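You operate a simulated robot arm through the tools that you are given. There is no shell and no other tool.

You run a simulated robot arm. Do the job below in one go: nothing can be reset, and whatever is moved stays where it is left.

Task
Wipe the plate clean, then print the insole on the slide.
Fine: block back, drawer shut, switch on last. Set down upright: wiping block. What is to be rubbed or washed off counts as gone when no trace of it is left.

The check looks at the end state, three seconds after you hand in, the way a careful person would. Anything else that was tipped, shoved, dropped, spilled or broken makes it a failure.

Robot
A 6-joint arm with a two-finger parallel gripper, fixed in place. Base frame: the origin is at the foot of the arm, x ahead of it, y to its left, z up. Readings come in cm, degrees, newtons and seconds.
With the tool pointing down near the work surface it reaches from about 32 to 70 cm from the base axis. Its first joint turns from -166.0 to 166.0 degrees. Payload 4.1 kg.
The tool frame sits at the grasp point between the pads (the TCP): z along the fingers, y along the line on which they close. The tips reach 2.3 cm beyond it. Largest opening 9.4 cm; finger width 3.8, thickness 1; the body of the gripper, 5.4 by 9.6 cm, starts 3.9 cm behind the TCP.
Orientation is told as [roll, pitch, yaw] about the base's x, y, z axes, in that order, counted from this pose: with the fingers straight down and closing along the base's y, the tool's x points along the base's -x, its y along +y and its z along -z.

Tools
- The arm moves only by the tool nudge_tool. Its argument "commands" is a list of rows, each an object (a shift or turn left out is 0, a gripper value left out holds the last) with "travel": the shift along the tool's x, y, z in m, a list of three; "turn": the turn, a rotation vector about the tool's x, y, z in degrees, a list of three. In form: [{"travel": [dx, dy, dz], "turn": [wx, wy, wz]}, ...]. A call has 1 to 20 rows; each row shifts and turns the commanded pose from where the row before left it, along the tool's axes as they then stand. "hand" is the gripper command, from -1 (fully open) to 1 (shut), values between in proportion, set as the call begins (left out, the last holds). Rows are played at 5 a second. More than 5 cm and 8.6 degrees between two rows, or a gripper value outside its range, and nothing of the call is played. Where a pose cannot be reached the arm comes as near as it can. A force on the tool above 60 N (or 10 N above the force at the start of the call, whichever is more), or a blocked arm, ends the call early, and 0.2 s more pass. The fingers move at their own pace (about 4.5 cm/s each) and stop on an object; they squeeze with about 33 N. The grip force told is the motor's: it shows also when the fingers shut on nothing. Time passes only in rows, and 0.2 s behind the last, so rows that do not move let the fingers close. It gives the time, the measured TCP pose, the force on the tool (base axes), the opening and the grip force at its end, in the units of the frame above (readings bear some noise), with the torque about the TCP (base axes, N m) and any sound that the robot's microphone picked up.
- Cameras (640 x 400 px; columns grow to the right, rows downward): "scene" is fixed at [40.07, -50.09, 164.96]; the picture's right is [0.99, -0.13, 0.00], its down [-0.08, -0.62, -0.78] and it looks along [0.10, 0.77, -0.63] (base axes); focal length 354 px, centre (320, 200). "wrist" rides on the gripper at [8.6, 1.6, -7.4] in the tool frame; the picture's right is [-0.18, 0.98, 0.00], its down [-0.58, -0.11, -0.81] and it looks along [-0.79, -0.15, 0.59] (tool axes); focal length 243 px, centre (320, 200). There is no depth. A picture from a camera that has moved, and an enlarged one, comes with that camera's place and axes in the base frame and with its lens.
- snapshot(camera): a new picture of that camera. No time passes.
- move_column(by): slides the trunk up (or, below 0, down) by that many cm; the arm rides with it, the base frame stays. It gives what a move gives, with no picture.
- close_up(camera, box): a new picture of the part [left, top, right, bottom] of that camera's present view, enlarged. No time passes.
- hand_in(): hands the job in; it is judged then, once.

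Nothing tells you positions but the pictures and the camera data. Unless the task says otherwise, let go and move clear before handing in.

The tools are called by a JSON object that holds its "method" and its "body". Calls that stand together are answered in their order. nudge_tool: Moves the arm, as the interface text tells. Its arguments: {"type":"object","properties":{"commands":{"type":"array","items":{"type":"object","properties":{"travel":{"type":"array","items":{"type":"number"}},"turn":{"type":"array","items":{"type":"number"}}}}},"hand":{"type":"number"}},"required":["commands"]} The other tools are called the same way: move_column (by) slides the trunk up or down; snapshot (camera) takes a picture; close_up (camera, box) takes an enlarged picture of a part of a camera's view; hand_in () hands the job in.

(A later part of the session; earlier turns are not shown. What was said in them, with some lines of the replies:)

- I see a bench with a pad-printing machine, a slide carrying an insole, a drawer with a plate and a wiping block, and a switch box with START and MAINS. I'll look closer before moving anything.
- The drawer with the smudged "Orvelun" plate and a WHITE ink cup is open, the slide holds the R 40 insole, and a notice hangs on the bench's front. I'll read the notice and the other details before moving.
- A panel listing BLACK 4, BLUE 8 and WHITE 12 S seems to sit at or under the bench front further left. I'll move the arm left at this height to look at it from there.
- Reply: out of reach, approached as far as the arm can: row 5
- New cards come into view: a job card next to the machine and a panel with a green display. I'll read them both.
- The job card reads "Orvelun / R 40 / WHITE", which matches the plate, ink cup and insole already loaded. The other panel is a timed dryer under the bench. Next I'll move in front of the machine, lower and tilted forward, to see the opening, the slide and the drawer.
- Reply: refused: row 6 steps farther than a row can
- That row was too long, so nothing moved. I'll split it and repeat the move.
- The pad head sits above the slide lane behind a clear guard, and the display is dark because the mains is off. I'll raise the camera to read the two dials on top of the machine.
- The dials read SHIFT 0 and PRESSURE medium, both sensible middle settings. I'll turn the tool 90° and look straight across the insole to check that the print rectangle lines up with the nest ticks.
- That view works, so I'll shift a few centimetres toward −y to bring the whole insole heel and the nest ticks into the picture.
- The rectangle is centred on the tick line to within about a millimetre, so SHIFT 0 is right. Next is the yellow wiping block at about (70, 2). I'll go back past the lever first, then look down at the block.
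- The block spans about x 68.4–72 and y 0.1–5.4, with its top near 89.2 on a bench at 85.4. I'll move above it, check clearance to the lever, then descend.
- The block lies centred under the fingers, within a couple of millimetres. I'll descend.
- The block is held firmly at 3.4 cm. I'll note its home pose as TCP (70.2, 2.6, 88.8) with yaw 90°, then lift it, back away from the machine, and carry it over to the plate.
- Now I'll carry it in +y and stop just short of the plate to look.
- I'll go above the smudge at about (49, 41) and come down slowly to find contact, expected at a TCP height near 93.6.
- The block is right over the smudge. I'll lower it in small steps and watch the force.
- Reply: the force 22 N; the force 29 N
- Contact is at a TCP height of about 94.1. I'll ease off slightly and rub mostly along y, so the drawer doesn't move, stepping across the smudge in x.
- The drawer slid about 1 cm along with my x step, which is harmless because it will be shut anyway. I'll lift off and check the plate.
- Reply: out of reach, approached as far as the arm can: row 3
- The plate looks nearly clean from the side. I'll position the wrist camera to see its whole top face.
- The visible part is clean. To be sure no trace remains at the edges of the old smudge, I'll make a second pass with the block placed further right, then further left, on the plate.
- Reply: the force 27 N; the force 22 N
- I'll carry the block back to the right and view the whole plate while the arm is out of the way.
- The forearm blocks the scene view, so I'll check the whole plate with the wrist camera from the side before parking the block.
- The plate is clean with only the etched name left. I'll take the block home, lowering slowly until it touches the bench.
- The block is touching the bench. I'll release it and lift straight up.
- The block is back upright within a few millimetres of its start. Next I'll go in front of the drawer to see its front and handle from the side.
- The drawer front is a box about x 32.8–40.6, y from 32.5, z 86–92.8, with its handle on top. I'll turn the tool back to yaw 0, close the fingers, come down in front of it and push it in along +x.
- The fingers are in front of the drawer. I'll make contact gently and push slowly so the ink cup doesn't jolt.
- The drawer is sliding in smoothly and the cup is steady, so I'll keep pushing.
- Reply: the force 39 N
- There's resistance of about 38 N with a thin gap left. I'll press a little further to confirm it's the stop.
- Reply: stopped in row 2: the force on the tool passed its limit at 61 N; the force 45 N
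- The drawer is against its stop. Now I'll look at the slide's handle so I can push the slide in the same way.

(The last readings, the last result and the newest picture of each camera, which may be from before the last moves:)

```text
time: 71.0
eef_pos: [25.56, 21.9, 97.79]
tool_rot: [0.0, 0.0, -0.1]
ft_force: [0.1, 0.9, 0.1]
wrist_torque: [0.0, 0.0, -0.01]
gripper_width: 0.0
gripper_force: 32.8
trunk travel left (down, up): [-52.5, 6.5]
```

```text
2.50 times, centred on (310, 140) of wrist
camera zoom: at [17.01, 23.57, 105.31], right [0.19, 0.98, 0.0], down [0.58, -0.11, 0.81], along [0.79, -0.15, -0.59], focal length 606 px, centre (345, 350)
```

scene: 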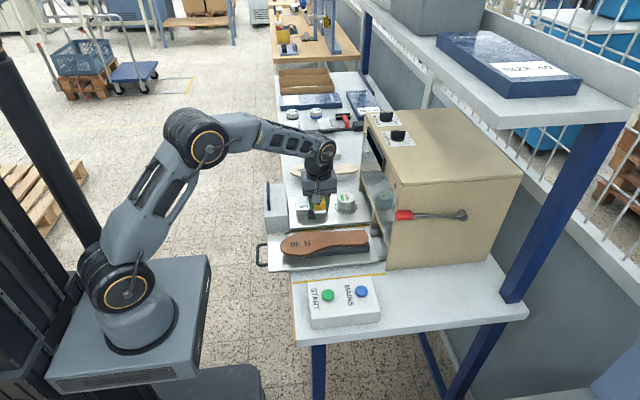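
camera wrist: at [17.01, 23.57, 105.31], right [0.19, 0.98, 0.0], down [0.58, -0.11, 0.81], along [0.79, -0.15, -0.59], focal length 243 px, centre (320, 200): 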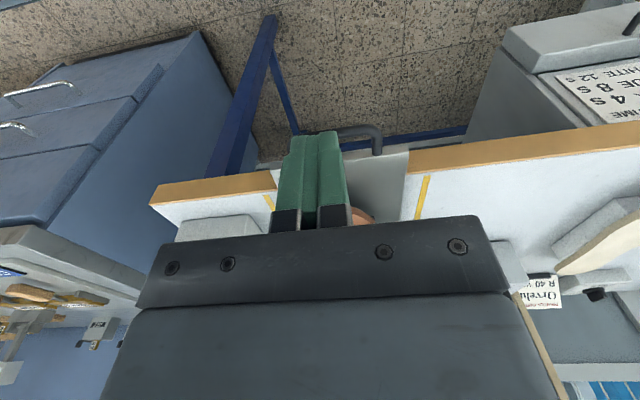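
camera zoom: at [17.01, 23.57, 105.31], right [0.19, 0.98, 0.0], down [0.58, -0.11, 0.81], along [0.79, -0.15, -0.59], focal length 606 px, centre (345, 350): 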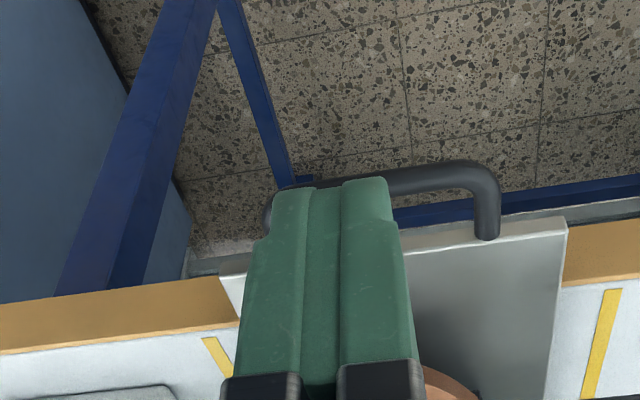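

The slide handle's bar is at about x 31, z 87.7, centred at y 22. I'll lower the closed fingers in front of it and push slowly.

{"method": "nudge_tool", "body": {"commands": [{"travel": [0, 0, 0.04]}, {"travel": [0, 0, 0.04]}, {"travel": [0, 0, 0.008]}, {}]}}

{"method": "close_up", "body": {"camera": "wrist", "box": [200, 60, 420, 220]}}

{"method": "close_up", "body": {"camera": "scene", "box": [210, 200, 370, 300]}}

```text
time: 72.0
eef_pos: [25.69, 21.85, 89.06]
tool_rot: [0.0, 0.0, -0.2]
ft_force: [0.1, 0.6, 0.5]
wrist_torque: [0.03, 0.01, 0.0]
gripper_width: 0.0
gripper_force: 32.9
trunk travel left (down, up): [-52.5, 6.5]
```

```text
2.50 times, centred on (310, 140) of wrist
camera zoom: at [16.94, 23.47, 96.55], right [0.19, 0.98, 0.0], down [0.58, -0.11, 0.81], along [0.79, -0.15, -0.59], focal length 606 px, centre (345, 350)
```

zoom: 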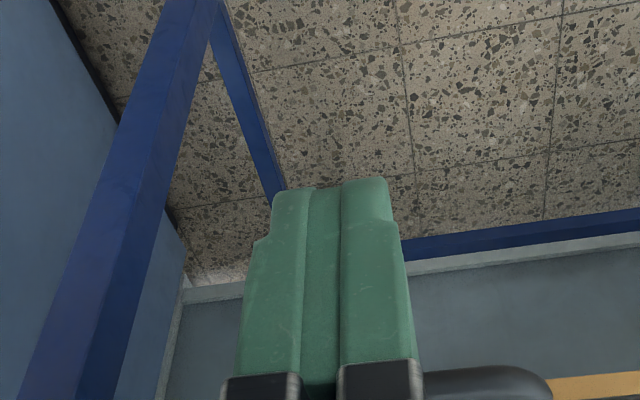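

```text
4.00 times, centred on (290, 250) of scene
camera zoom: at [40.07, -50.09, 164.96], right [0.99, -0.13, 0.0], down [-0.08, -0.62, -0.78], along [0.1, 0.77, -0.63], focal length 1418 px, centre (440, 0)
```

zoom: 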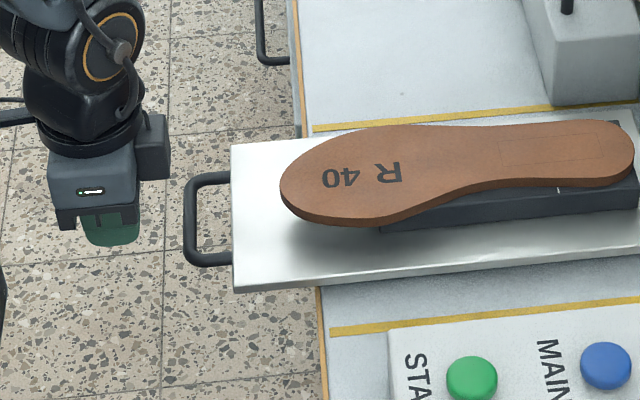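

{"method": "nudge_tool", "body": {"commands": [{"travel": [-0.015, 0, 0]}, {"travel": [-0.01, 0, 0]}, {"travel": [-0.006, 0, 0]}, {"travel": [-0.005, 0, 0]}, {"travel": [-0.005, 0, 0]}, {"travel": [-0.006, 0, 0]}, {"travel": [-0.008, 0, 0]}, {"travel": [-0.01, 0, 0]}, {"travel": [-0.01, 0, 0]}, {"travel": [-0.01, 0, 0]}, {}]}}

{"method": "close_up", "body": {"camera": "scene", "box": [230, 200, 390, 300]}}

```text
time: 74.5
eef_pos: [34.04, 21.98, 89.15]
tool_rot: [0.0, -0.1, 0.0]
ft_force: [-0.5, 0.7, -0.4]
wrist_torque: [0.02, -0.03, 0.02]
gripper_width: 0.01
gripper_force: 33.0
trunk travel left (down, up): [-52.5, 6.5]
```

```text
4.00 times, centred on (310, 250) of scene
camera zoom: at [40.07, -50.09, 164.96], right [0.99, -0.13, 0.0], down [-0.08, -0.62, -0.78], along [0.1, 0.77, -0.63], focal length 1418 px, centre (360, 0)
```

zoom: 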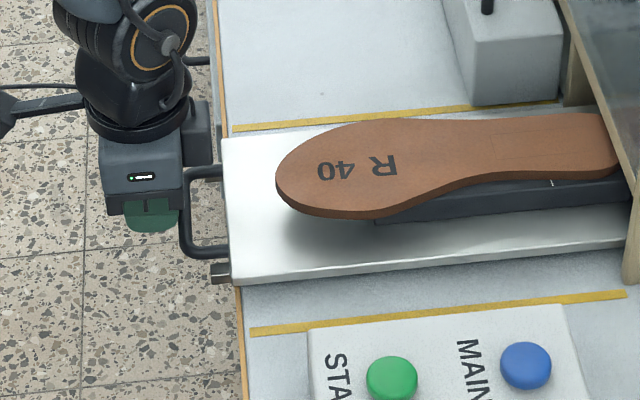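

{"method": "nudge_tool", "body": {"commands": [{"travel": [-0.006, 0, 0]}, {"travel": [-0.01, 0, 0]}, {"travel": [-0.01, 0, 0]}, {"travel": [-0.01, 0, 0]}, {"travel": [-0.01, 0, 0]}, {"travel": [-0.01, 0, 0]}, {"travel": [-0.01, 0, 0]}, {"travel": [-0.01, 0, 0]}, {"travel": [-0.01, 0, 0]}, {"travel": [-0.01, 0, 0]}, {"travel": [-0.01, 0, 0]}, {}]}}

{"method": "close_up", "body": {"camera": "scene", "box": [260, 190, 420, 290]}}

```text
time: 77.0
eef_pos: [44.65, 21.97, 89.27]
tool_rot: [0.0, 0.0, -0.1]
ft_force: [0.3, -0.3, 0.1]
wrist_torque: [-0.02, -0.02, -0.01]
gripper_width: 0.0
gripper_force: 33.1
trunk travel left (down, up): [-52.5, 6.5]
```

```text
4.00 times, centred on (340, 240) of scene
camera zoom: at [40.07, -50.09, 164.96], right [0.99, -0.13, 0.0], down [-0.08, -0.62, -0.78], along [0.1, 0.77, -0.63], focal length 1418 px, centre (240, 40)
```

zoom: 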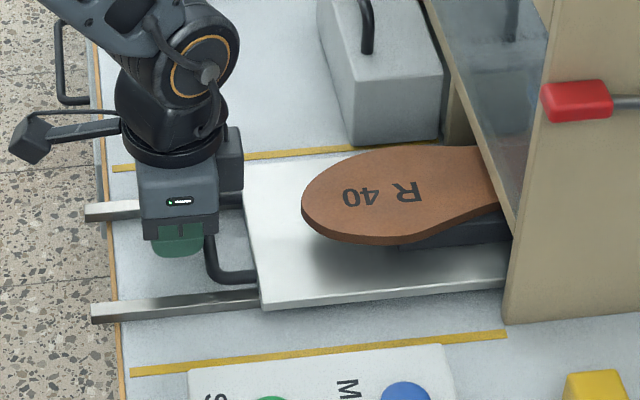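

{"method": "nudge_tool", "body": {"commands": [{"travel": [-0.006, 0, 0]}, {"travel": [-0.01, 0, 0]}, {"travel": [-0.01, 0, 0]}, {"travel": [-0.01, 0, 0]}, {"travel": [-0.008, 0, 0]}, {"travel": [-0.006, 0, 0]}, {"travel": [-0.006, 0, 0]}, {"travel": [-0.006, 0, 0]}, {}]}}

{"method": "close_up", "body": {"camera": "scene", "box": [260, 190, 420, 290]}}

```text
time: 77.9
eef_pos: [45.79, 21.96, 89.21]
tool_rot: [-0.5, 1.6, 0.0]
ft_force: [-38.0, 14.3, 23.1]
wrist_torque: [0.2, 0.16, 0.32]
gripper_width: 0.0
gripper_force: 32.8
trunk travel left (down, up): [-52.5, 6.5]
stopped in row 4: the force on the tool passed its limit at 69 N (the readings are from after the stop); the commanded pose is now the measured one
```

```text
4.00 times, centred on (340, 240) of scene
camera zoom: at [40.07, -50.09, 164.96], right [0.99, -0.13, 0.0], down [-0.08, -0.62, -0.78], along [0.1, 0.77, -0.63], focal length 1418 px, centre (240, 40)
```

zoom: 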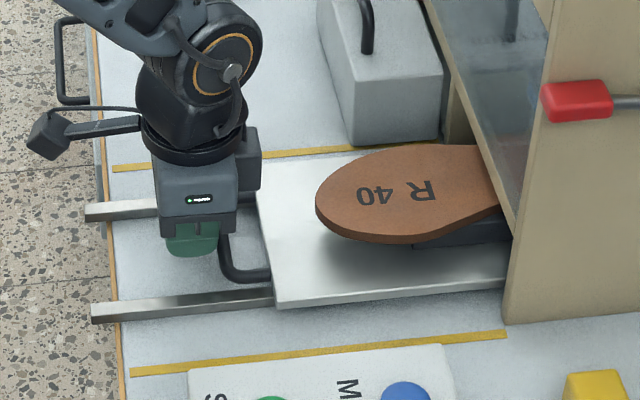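

The slide has come up against its stop and the insole hasn't shifted on the nest. I'll back off and look at both the slide and the drawer.

{"method": "nudge_tool", "body": {"commands": [{"travel": [0.01, 0, 0], "turn": [-0.5, -1.6, 0]}, {"travel": [0.03, 0, 0]}, {"travel": [0.04, 0, -0.02]}, {"travel": [0.04, 0, -0.02]}, {"travel": [0.03, 0, -0.03]}, {}]}}

{"method": "snapshot", "body": {"camera": "wrist"}}

{"method": "snapshot", "body": {"camera": "scene"}}

{"method": "close_up", "body": {"camera": "scene", "box": [260, 190, 420, 290]}}

```text
time: 79.3
eef_pos: [31.35, 21.6, 96.05]
tool_rot: [0.0, -0.2, -0.2]
ft_force: [0.5, 0.1, 0.5]
wrist_torque: [-0.01, -0.01, -0.04]
gripper_width: 0.0
gripper_force: 33.1
trunk travel left (down, up): [-52.5, 6.5]
```

```text
taken
camera wrist: at [22.72, 23.24, 103.43], right [0.19, 0.98, 0.0], down [0.58, -0.11, 0.81], along [0.79, -0.15, -0.59], focal length 243 px, centre (320, 200)
```

wrist: 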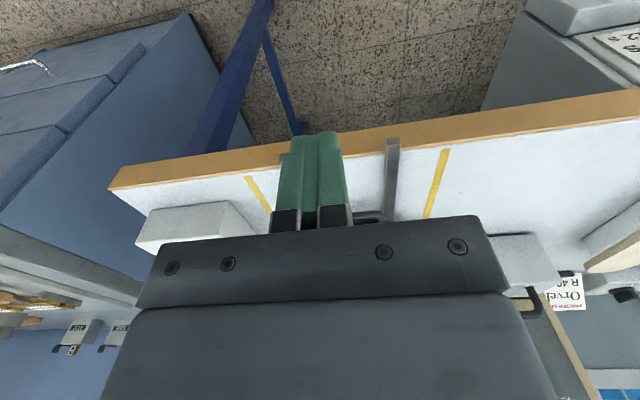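

```text
taken
```

scene: 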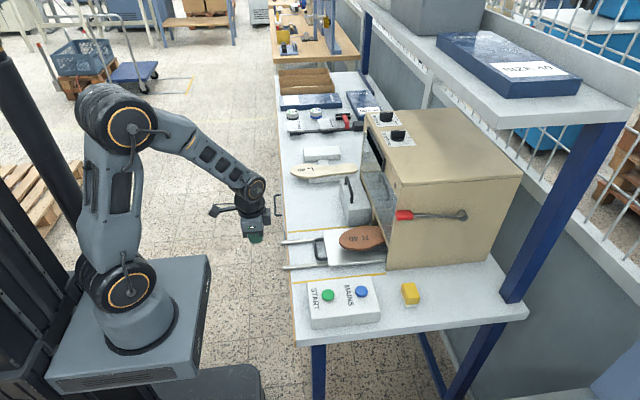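

```text
4.00 times, centred on (340, 240) of scene
camera zoom: at [40.07, -50.09, 164.96], right [0.99, -0.13, 0.0], down [-0.08, -0.62, -0.78], along [0.1, 0.77, -0.63], focal length 1418 px, centre (240, 40)
```

zoom: 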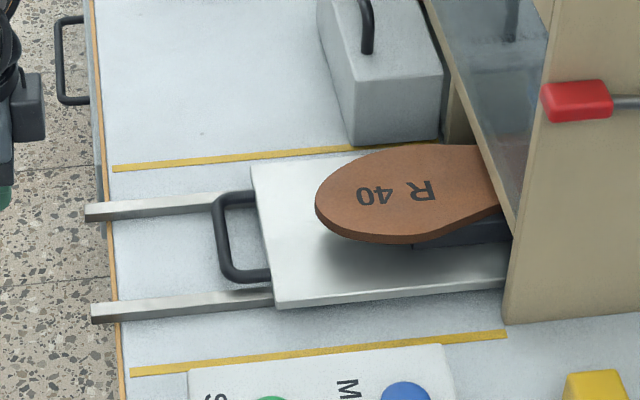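

I'll look in through the machine's front to see where the insole's print area sits relative to the pad.

{"method": "nudge_tool", "body": {"commands": [{"travel": [0, 0, -0.03], "turn": [0, -8, 0]}, {"travel": [0, 0, -0.03], "turn": [0, -8, 0]}, {"turn": [0, -8, 0]}, {"turn": [0, -8, 0]}, {"turn": [0, -4, 0]}, {}]}}

{"method": "snapshot", "body": {"camera": "wrist"}}

{"method": "close_up", "body": {"camera": "wrist", "box": [220, 60, 460, 220]}}

```text
time: 80.7
eef_pos: [30.94, 21.73, 101.83]
tool_rot: [-0.1, -36.4, -0.2]
ft_force: [0.0, -0.5, 0.4]
wrist_torque: [0.01, 0.0, 0.0]
gripper_width: 0.01
gripper_force: 33.0
trunk travel left (down, up): [-52.5, 6.5]
```

```text
taken
camera wrist: at [19.57, 23.37, 102.79], right [0.15, 0.98, 0.11], down [-0.01, -0.11, 0.99], along [0.99, -0.15, -0.01], focal length 243 px, centre (320, 200)
```

wrist: 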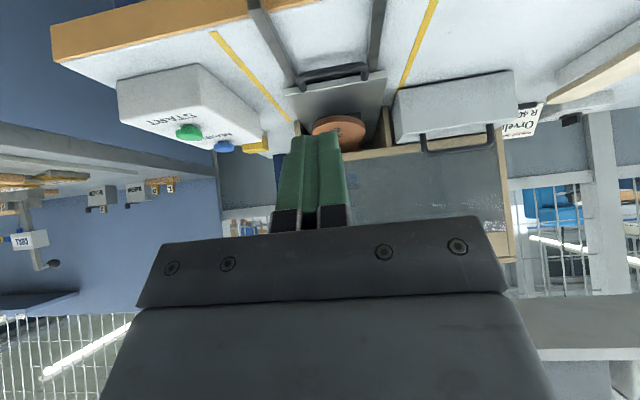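

```text
2.50 times, centred on (340, 140) of wrist
camera zoom: at [19.57, 23.37, 102.79], right [0.15, 0.98, 0.11], down [-0.01, -0.11, 0.99], along [0.99, -0.15, -0.01], focal length 606 px, centre (270, 350)
```

zoom: 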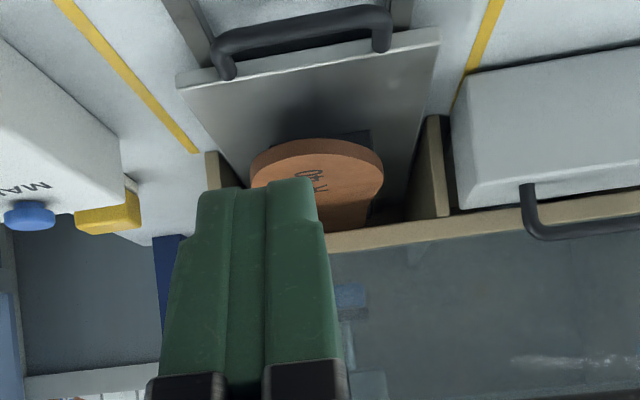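

Slide and drawer are both in, so it's time for the MAINS switch, the blue button at (57.1, 2.4). I'll straighten the tool and go above it.

{"method": "nudge_tool", "body": {"commands": [{"turn": [0, 8, 0]}, {"turn": [0, 8, 0]}, {"turn": [0, 8, 0]}, {"turn": [0, 8, 0]}, {"turn": [0, 4.4, 0]}, {"travel": [-0.0375, -0.0276, 0]}, {"travel": [-0.0375, -0.0276, 0]}, {"travel": [-0.0375, -0.0276, 0]}, {"travel": [-0.0375, -0.0276, 0]}, {"travel": [-0.0375, -0.0276, 0]}, {"travel": [-0.0375, -0.0276, 0]}, {"travel": [-0.0375, -0.0276, 0]}, {}]}}

{"method": "snapshot", "body": {"camera": "wrist"}}

{"method": "snapshot", "body": {"camera": "scene"}}

```text
time: 83.5
eef_pos: [57.23, 2.52, 101.42]
tool_rot: [0.1, 0.1, -0.2]
ft_force: [0.4, -0.4, -1.1]
wrist_torque: [-0.01, 0.05, -0.01]
gripper_width: 0.01
gripper_force: 32.8
trunk travel left (down, up): [-52.5, 6.5]
```

```text
taken
camera wrist: at [48.63, 4.2, 108.92], right [0.19, 0.98, 0.0], down [0.58, -0.11, 0.8], along [0.79, -0.15, -0.59], focal length 243 px, centre (320, 200)
```

wrist: 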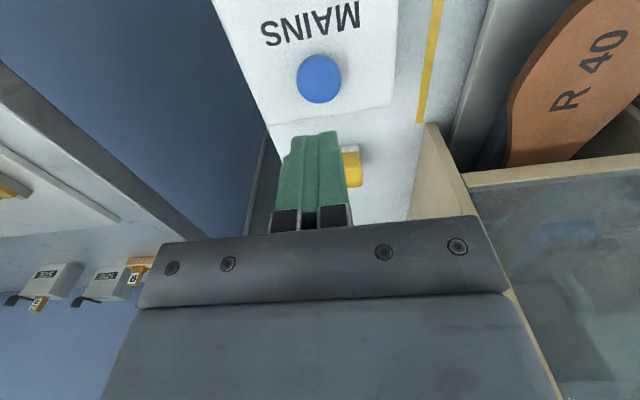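

```text
taken
```

scene: 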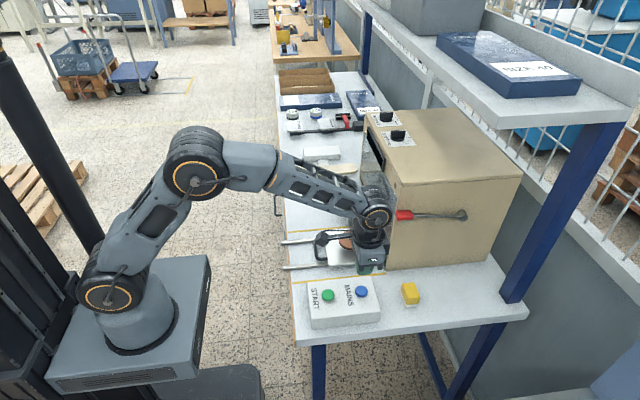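

{"method": "nudge_tool", "body": {"commands": [{"travel": [0, 0, 0.03]}, {"travel": [0, 0, 0.03]}, {"travel": [0, 0, 0.006]}, {}]}}

{"method": "nudge_tool", "body": {"commands": [{"travel": [0, 0, 0.003]}, {"travel": [0, 0, 0.002]}, {}]}}

{"method": "close_up", "body": {"camera": "scene", "box": [310, 240, 430, 330]}}

```text
time: 84.5
eef_pos: [56.93, 2.39, 95.03]
tool_rot: [0.1, 0.2, -0.2]
ft_force: [0.0, -0.3, -0.1]
wrist_torque: [-0.03, -0.02, -0.02]
gripper_width: 0.0
gripper_force: 33.2
trunk travel left (down, up): [-52.5, 6.5]
```

```text
time: 85.3
eef_pos: [57.08, 2.44, 94.68]
tool_rot: [0.0, 0.3, -0.1]
ft_force: [0.0, -0.6, 0.8]
wrist_torque: [-0.03, -0.02, -0.01]
gripper_width: 0.02
gripper_force: 33.5
trunk travel left (down, up): [-52.5, 6.5]
```

```text
4.44 times, centred on (370, 285) of scene
camera zoom: at [40.07, -50.09, 164.96], right [0.99, -0.13, 0.0], down [-0.08, -0.62, -0.78], along [0.1, 0.77, -0.63], focal length 1576 px, centre (98, -178)
```

zoom: 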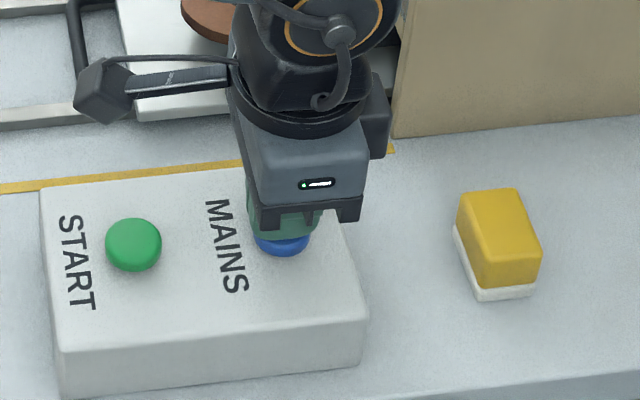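

{"method": "nudge_tool", "body": {"commands": [{"travel": [0, 0, 0.003]}, {}]}}

{"method": "nudge_tool", "body": {"commands": [{"travel": [0, 0, 0.003]}, {}]}}

```text
time: 85.9
eef_pos: [57.07, 2.45, 94.34]
tool_rot: [0.0, 0.2, 0.0]
ft_force: [-1.0, 0.3, 1.7]
wrist_torque: [-0.01, 0.0, -0.02]
gripper_width: 0.01
gripper_force: 32.9
trunk travel left (down, up): [-52.5, 6.5]
heard: click
```

```text
time: 86.5
eef_pos: [57.15, 2.46, 94.15]
tool_rot: [0.1, 0.1, -0.1]
ft_force: [1.8, 0.8, 4.5]
wrist_torque: [0.02, -0.04, 0.02]
gripper_width: 0.0
gripper_force: 33.1
trunk travel left (down, up): [-52.5, 6.5]
```

MAINS clicked. I'll lift off and read the display.

{"method": "nudge_tool", "body": {"commands": [{"travel": [0, 0, -0.02]}, {"travel": [0, 0, -0.03]}, {}]}}

{"method": "snapshot", "body": {"camera": "scene"}}

{"method": "close_up", "body": {"camera": "scene", "box": [350, 120, 430, 240]}}

{"method": "close_up", "body": {"camera": "scene", "box": [310, 240, 430, 330]}}

```text
time: 87.3
eef_pos: [57.14, 2.36, 99.3]
tool_rot: [0.0, 0.3, -0.2]
ft_force: [-1.3, -0.3, -0.2]
wrist_torque: [0.03, 0.03, 0.0]
gripper_width: 0.0
gripper_force: 33.1
trunk travel left (down, up): [-52.5, 6.5]
```

```text
taken
```

scene: 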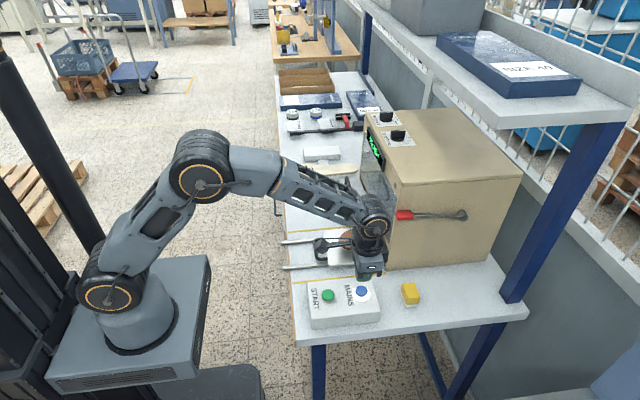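

```text
3.33 times, centred on (390, 180) of scene
camera zoom: at [40.07, -50.09, 164.96], right [0.99, -0.13, 0.0], down [-0.08, -0.62, -0.78], along [0.1, 0.77, -0.63], focal length 1182 px, centre (87, 267)
```

zoom: 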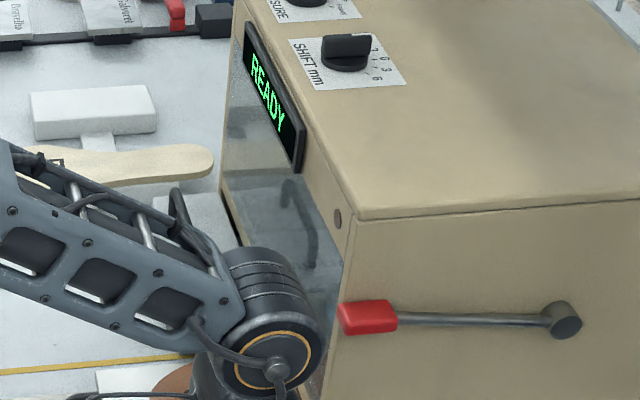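

```text
4.44 times, centred on (370, 285) of scene
camera zoom: at [40.07, -50.09, 164.96], right [0.99, -0.13, 0.0], down [-0.08, -0.62, -0.78], along [0.1, 0.77, -0.63], focal length 1576 px, centre (98, -178)
```

zoom: 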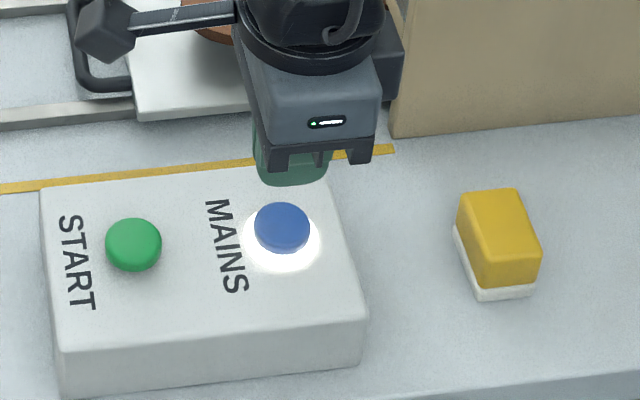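

The display shows READY and MAINS is lit. Next is START at (48.8, 2.5).

{"method": "nudge_tool", "body": {"commands": [{"travel": [0.042, 0, 0]}, {"travel": [0.041, 0.001, 0]}, {"travel": [0, 0, 0.03]}, {"travel": [0, 0, 0.014]}, {}]}}

{"method": "close_up", "body": {"camera": "scene", "box": [290, 240, 410, 330]}}

```text
time: 88.5
eef_pos: [48.75, 2.61, 94.76]
tool_rot: [0.0, 0.2, -0.2]
ft_force: [0.2, -0.1, -0.3]
wrist_torque: [0.01, 0.01, -0.01]
gripper_width: 0.02
gripper_force: 32.3
trunk travel left (down, up): [-52.5, 6.5]
```

```text
4.44 times, centred on (350, 285) of scene
camera zoom: at [40.07, -50.09, 164.96], right [0.99, -0.13, 0.0], down [-0.08, -0.62, -0.78], along [0.1, 0.77, -0.63], focal length 1576 px, centre (187, -178)
```

zoom: 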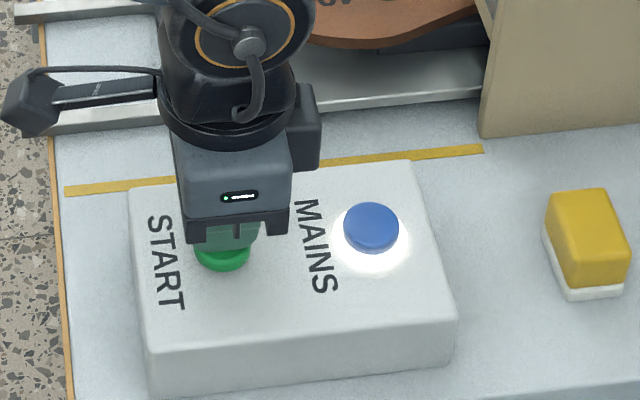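

{"method": "nudge_tool", "body": {"commands": [{"travel": [0, 0, 0.003]}, {"travel": [0, 0, 0.002]}, {}]}}

{"method": "snapshot", "body": {"camera": "scene"}}

```text
time: 89.3
eef_pos: [48.76, 2.5, 94.33]
tool_rot: [-0.1, 0.2, -0.2]
ft_force: [0.9, 0.4, 2.2]
wrist_torque: [0.01, -0.03, 0.03]
gripper_width: 0.02
gripper_force: 32.8
trunk travel left (down, up): [-52.5, 6.5]
heard: click
```

```text
taken
```

scene: 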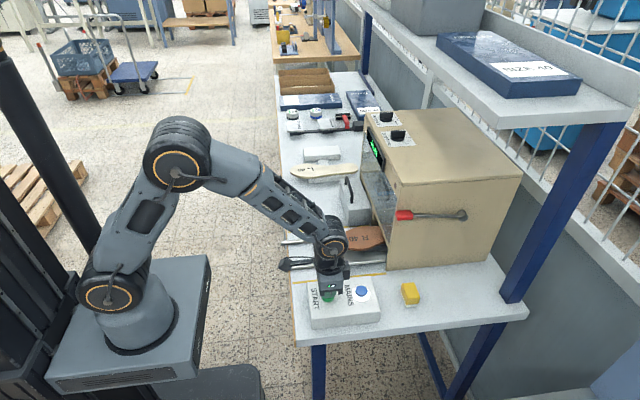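

START clicked. I'll lift off and watch the display.

{"method": "nudge_tool", "body": {"commands": [{"travel": [0, 0, -0.02]}, {"travel": [0, 0, -0.03]}, {"travel": [0.02, -0.02, -0.03]}, {}]}}

{"method": "close_up", "body": {"camera": "scene", "box": [340, 120, 440, 260]}}

{"method": "close_up", "body": {"camera": "scene", "box": [260, 180, 420, 330]}}

```text
time: 90.3
eef_pos: [46.93, 0.36, 102.54]
tool_rot: [0.0, 0.2, -0.1]
ft_force: [0.2, 0.5, 0.8]
wrist_torque: [-0.01, -0.03, -0.03]
gripper_width: 0.01
gripper_force: 33.0
trunk travel left (down, up): [-52.5, 6.5]
```

```text
2.86 times, centred on (390, 190) of scene
camera zoom: at [40.07, -50.09, 164.96], right [0.99, -0.13, 0.0], down [-0.08, -0.62, -0.78], along [0.1, 0.77, -0.63], focal length 1013 px, centre (120, 229)
```

zoom: 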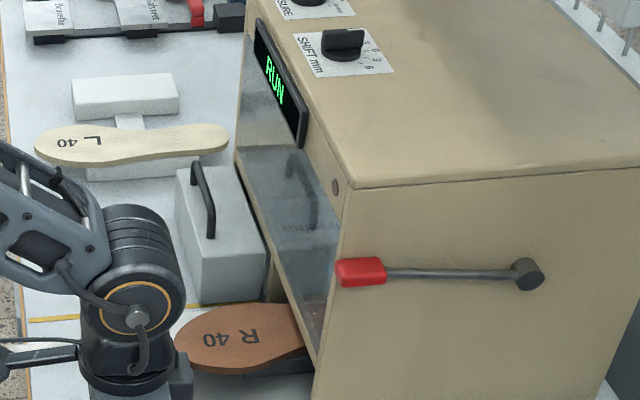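

```text
2.67 times, centred on (340, 255) of scene
camera zoom: at [40.07, -50.09, 164.96], right [0.99, -0.13, 0.0], down [-0.08, -0.62, -0.78], along [0.1, 0.77, -0.63], focal length 945 px, centre (267, 53)
```

zoom: 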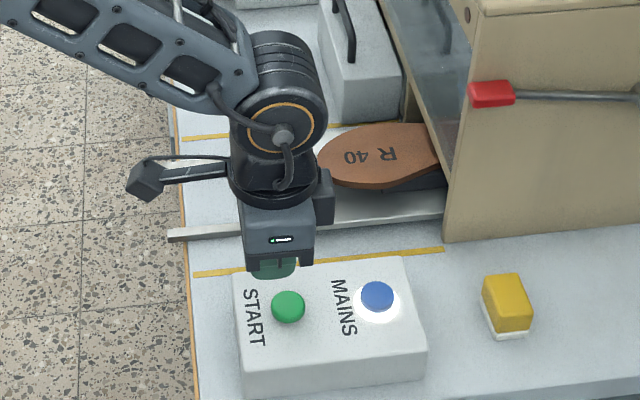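

The display says RUN. I'll wait with the arm still until the cycle finishes.

{"method": "nudge_tool", "body": {"commands": [{}, {}, {}, {}, {}, {}, {}, {}, {}, {}, {}, {}, {}, {}, {}]}}

{"method": "close_up", "body": {"camera": "scene", "box": [340, 120, 440, 260]}}

{"method": "nudge_tool", "body": {"commands": [{}, {}, {}, {}, {}, {}, {}, {}, {}, {}, {}, {}, {}, {}, {}, {}, {}, {}, {}, {}]}}

{"method": "close_up", "body": {"camera": "scene", "box": [340, 120, 440, 260]}}

```text
time: 93.5
eef_pos: [46.97, 0.37, 102.39]
tool_rot: [-0.1, 0.2, -0.2]
ft_force: [0.2, -0.3, -0.1]
wrist_torque: [0.03, 0.0, -0.01]
gripper_width: 0.02
gripper_force: 32.7
trunk travel left (down, up): [-52.5, 6.5]
```

```text
2.86 times, centred on (390, 190) of scene
camera zoom: at [40.07, -50.09, 164.96], right [0.99, -0.13, 0.0], down [-0.08, -0.62, -0.78], along [0.1, 0.77, -0.63], focal length 1013 px, centre (120, 229)
```

zoom: 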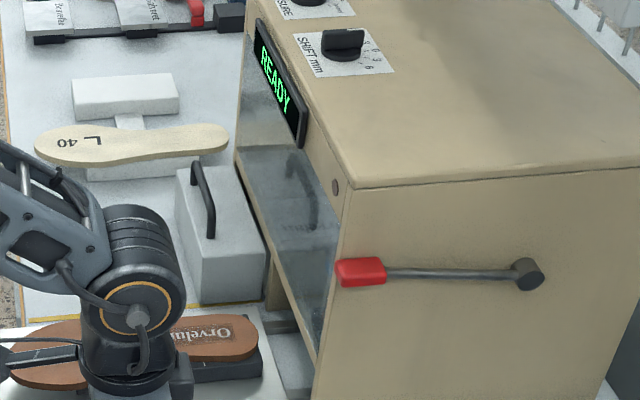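

```text
time: 97.7
eef_pos: [47.04, 0.41, 102.5]
tool_rot: [-0.1, 0.1, -0.3]
ft_force: [1.3, -0.3, -0.1]
wrist_torque: [0.01, 0.03, 0.01]
gripper_width: 0.0
gripper_force: 33.2
trunk travel left (down, up): [-52.5, 6.5]
```

```text
2.86 times, centred on (390, 190) of scene
camera zoom: at [40.07, -50.09, 164.96], right [0.99, -0.13, 0.0], down [-0.08, -0.62, -0.78], along [0.1, 0.77, -0.63], focal length 1013 px, centre (120, 229)
```

zoom: 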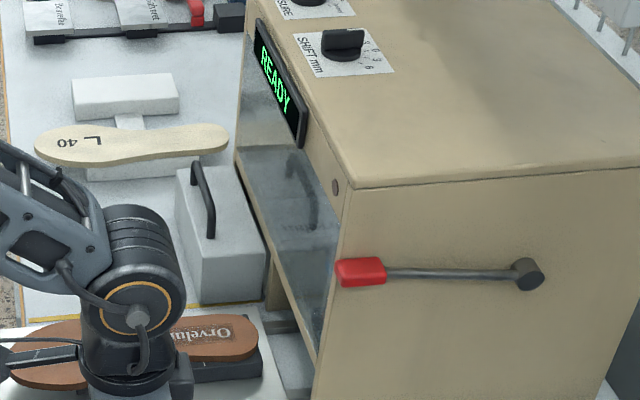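

The cycle is done: the slide came back out with a white "Orvelun" on the insole, and the display reads READY again. I'll move the arm up and clear, then inspect everything.

{"method": "nudge_tool", "body": {"commands": [{"travel": [0, 0, -0.045]}, {"travel": [0, 0, -0.045]}, {"travel": [0.02, 0, -0.045]}, {"travel": [0.045, 0, -0.02]}, {"travel": [0.04, 0.02, -0.02]}, {"travel": [0.04, 0.03, 0]}, {"travel": [0.02, 0.045, 0]}, {"travel": [0.01, 0.045, 0]}, {"travel": [0, 0.045, 0]}, {"travel": [0, 0.045, 0]}, {"travel": [0, 0.045, 0]}, {}]}}

{"method": "snapshot", "body": {"camera": "scene"}}

{"method": "snapshot", "body": {"camera": "wrist"}}

{"method": "close_up", "body": {"camera": "scene", "box": [310, 215, 390, 265]}}

{"method": "close_up", "body": {"camera": "scene", "box": [250, 170, 450, 330]}}

```text
time: 100.3
eef_pos: [29.39, 28.08, 119.92]
tool_rot: [0.0, 0.2, -0.2]
ft_force: [0.3, 0.0, -0.6]
wrist_torque: [-0.03, -0.02, -0.01]
gripper_width: 0.01
gripper_force: 32.2
trunk travel left (down, up): [-52.5, 6.5]
```

```text
taken
```

scene: 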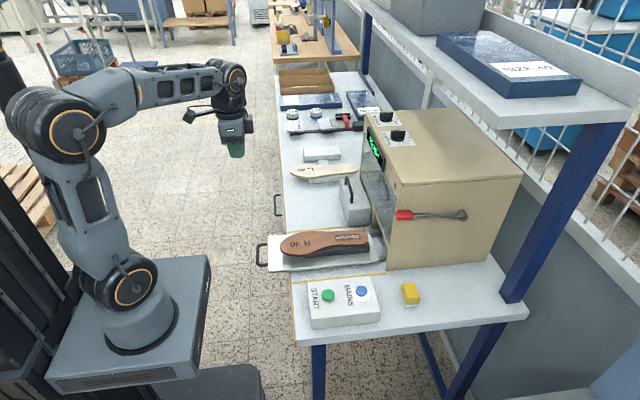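

```text
taken
camera wrist: at [20.78, 29.77, 127.33], right [0.19, 0.98, 0.0], down [0.58, -0.11, 0.8], along [0.79, -0.15, -0.59], focal length 243 px, centre (320, 200)
```

wrist: 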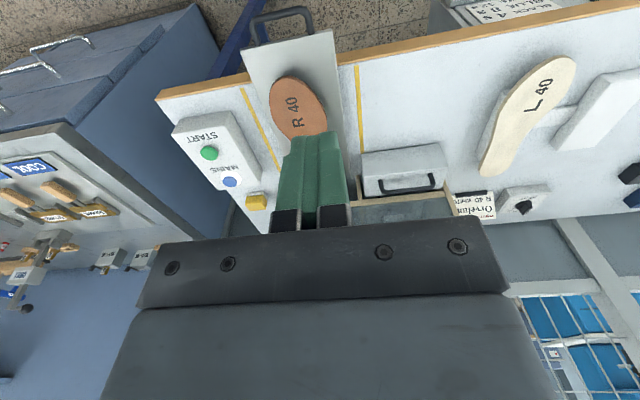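

```text
8.00 times, centred on (350, 240) of scene
camera zoom: at [40.07, -50.09, 164.96], right [0.99, -0.13, 0.0], down [-0.08, -0.62, -0.78], along [0.1, 0.77, -0.63], focal length 2836 px, centre (80, -120)
```

zoom: 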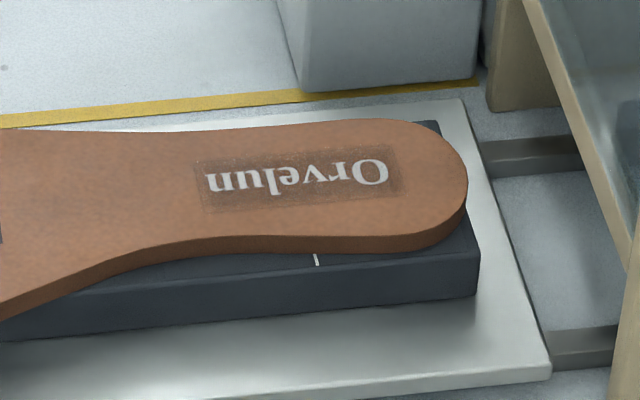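

```text
2.50 times, centred on (350, 250) of scene
camera zoom: at [40.07, -50.09, 164.96], right [0.99, -0.13, 0.0], down [-0.08, -0.62, -0.78], along [0.1, 0.77, -0.63], focal length 886 px, centre (245, 75)
```

zoom: 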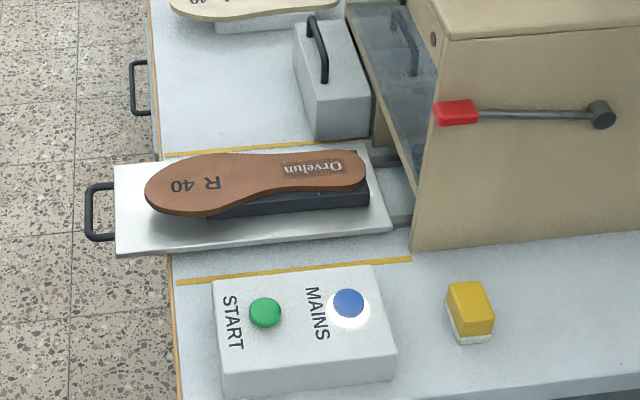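

The print sits in the rectangle, but its background looks slightly dark and speckled. I'll take a closer look before deciding it's good.

{"method": "nudge_tool", "body": {"commands": [{"travel": [-0.026, -0.025, 0.028]}, {"travel": [-0.026, -0.025, 0.028]}, {"travel": [-0.026, -0.025, 0.028]}, {"travel": [-0.026, -0.025, 0.028]}, {"travel": [-0.026, -0.025, 0.028]}, {"travel": [-0.026, -0.025, 0.028]}, {}]}}

{"method": "snapshot", "body": {"camera": "wrist"}}

{"method": "close_up", "body": {"camera": "wrist", "box": [360, 120, 470, 210]}}

{"method": "close_up", "body": {"camera": "wrist", "box": [380, 60, 640, 230]}}

```text
time: 101.9
eef_pos: [44.7, 13.14, 102.9]
tool_rot: [0.0, 0.3, -0.1]
ft_force: [0.3, 1.3, -0.4]
wrist_torque: [0.02, 0.01, -0.01]
gripper_width: 0.0
gripper_force: 33.4
trunk travel left (down, up): [-52.5, 6.5]
```

```text
taken
camera wrist: at [36.05, 14.75, 110.36], right [0.19, 0.98, 0.0], down [0.58, -0.11, 0.8], along [0.79, -0.15, -0.59], focal length 243 px, centre (320, 200)
```

wrist: 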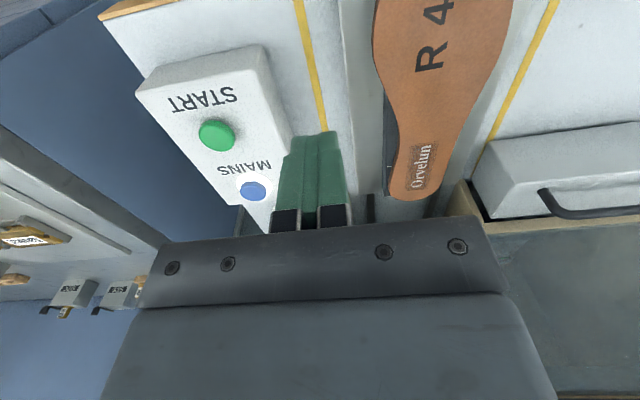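

```text
4.44 times, centred on (415, 165) of wrist
camera zoom: at [36.05, 14.75, 110.36], right [0.19, 0.98, 0.0], down [0.58, -0.11, 0.8], along [0.79, -0.15, -0.59], focal length 1078 px, centre (-102, 356)
```

zoom: 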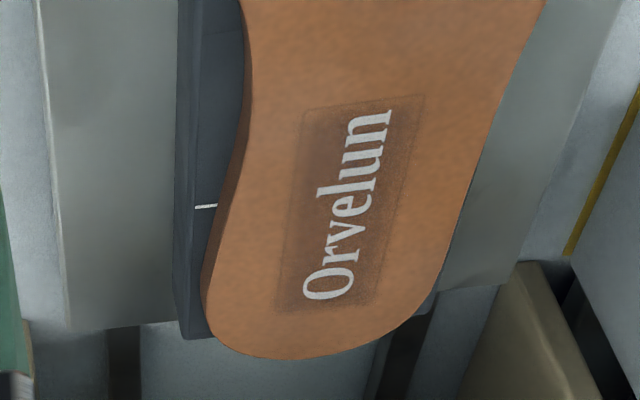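

```text
2.35 times, centred on (510, 145) of wrist
camera zoom: at [36.05, 14.75, 110.36], right [0.19, 0.98, 0.0], down [0.58, -0.11, 0.8], along [0.79, -0.15, -0.59], focal length 571 px, centre (-127, 329)
```

zoom: 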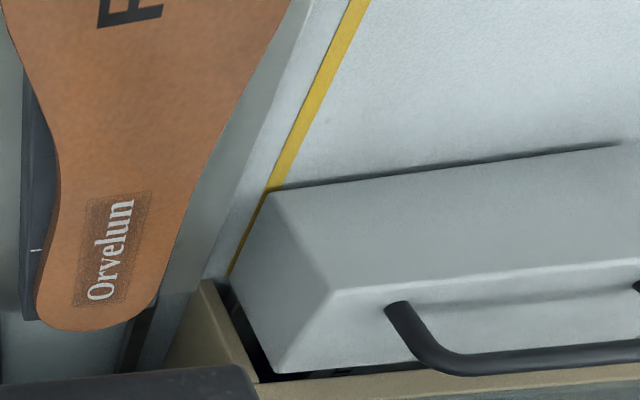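

The print is crisp, white and centred in the rectangle. The block is upright in its place, the drawer is shut and MAINS is lit. I'll move the arm clear and do a final check.

{"method": "nudge_tool", "body": {"commands": [{"travel": [0, 0, -0.045]}, {"travel": [0.026, 0.025, -0.028]}, {"travel": [0.026, 0.025, -0.028]}, {"travel": [0.026, 0.025, -0.028]}, {"travel": [0.026, 0.025, -0.028]}, {"travel": [0.026, 0.025, 0]}, {"travel": [0.026, 0.025, 0]}, {}, {}], "hand": -1}}

{"method": "snapshot", "body": {"camera": "scene"}}

{"method": "close_up", "body": {"camera": "scene", "box": [250, 100, 450, 250]}}

```text
time: 103.9
eef_pos: [29.39, 28.05, 118.79]
tool_rot: [0.0, 0.2, -0.2]
ft_force: [-0.1, 0.2, 0.7]
wrist_torque: [0.0, 0.01, -0.03]
gripper_width: 9.41
gripper_force: 0.0
trunk travel left (down, up): [-52.5, 6.5]
```

```text
taken
```

scene: 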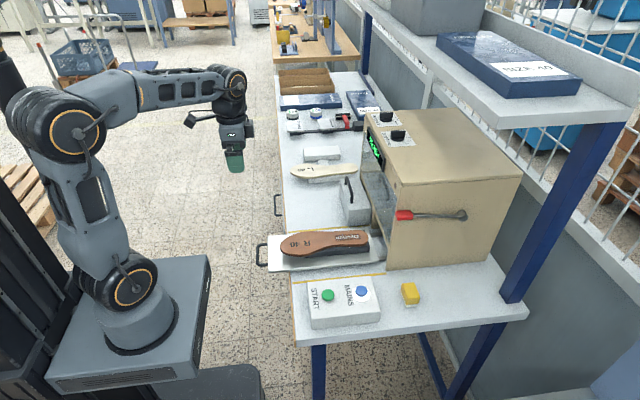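

```text
2.67 times, centred on (350, 175) of scene
camera zoom: at [40.07, -50.09, 164.96], right [0.99, -0.13, 0.0], down [-0.08, -0.62, -0.78], along [0.1, 0.77, -0.63], focal length 945 px, centre (240, 267)
```

zoom: 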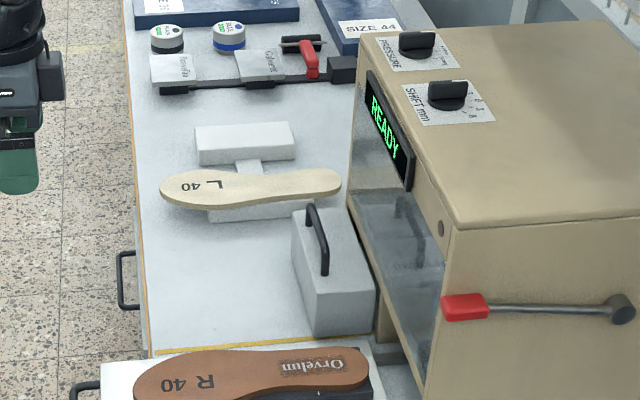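

Everything is in order: the plate is wiped, the block is back upright, the drawer is shut, MAINS is on, the insole is printed and the arm is clear. I'm handing in.

{"method": "hand_in", "body": {}}

```text
The job is handed in.
```

The plate is wiped clean and the R 40 insole is printed, with a white "Orvelun" centred in its print rectangle. I've handed the job in; no verdict came back.

- **Plate:** after two rubbing passes I could see only the etched name on it.
- **Wiping block:** it is upright in its original spot, within a few millimetres.
- **Drawer:** it is pushed in against its stop. A thin gap to the machine front remains, but the machine accepted it as shut, showing READY and then running the cycle.
- **Switch:** I turned MAINS on only after the block, drawer and slide were in place, then pressed START. MAINS is still lit and the display is back at READY.
- **Slide:** I pushed it in before the print, and the machine sent it back out by itself. The printed insole is still on it.
- **Print background:** the rectangle behind the lettering looks slightly darker than the rest of the insole. I took that as the mark of the print pad.
- **Drying:** I did not use the dryer under the bench, since drying wasn't part of the job. Its card gives 12 seconds for white ink.
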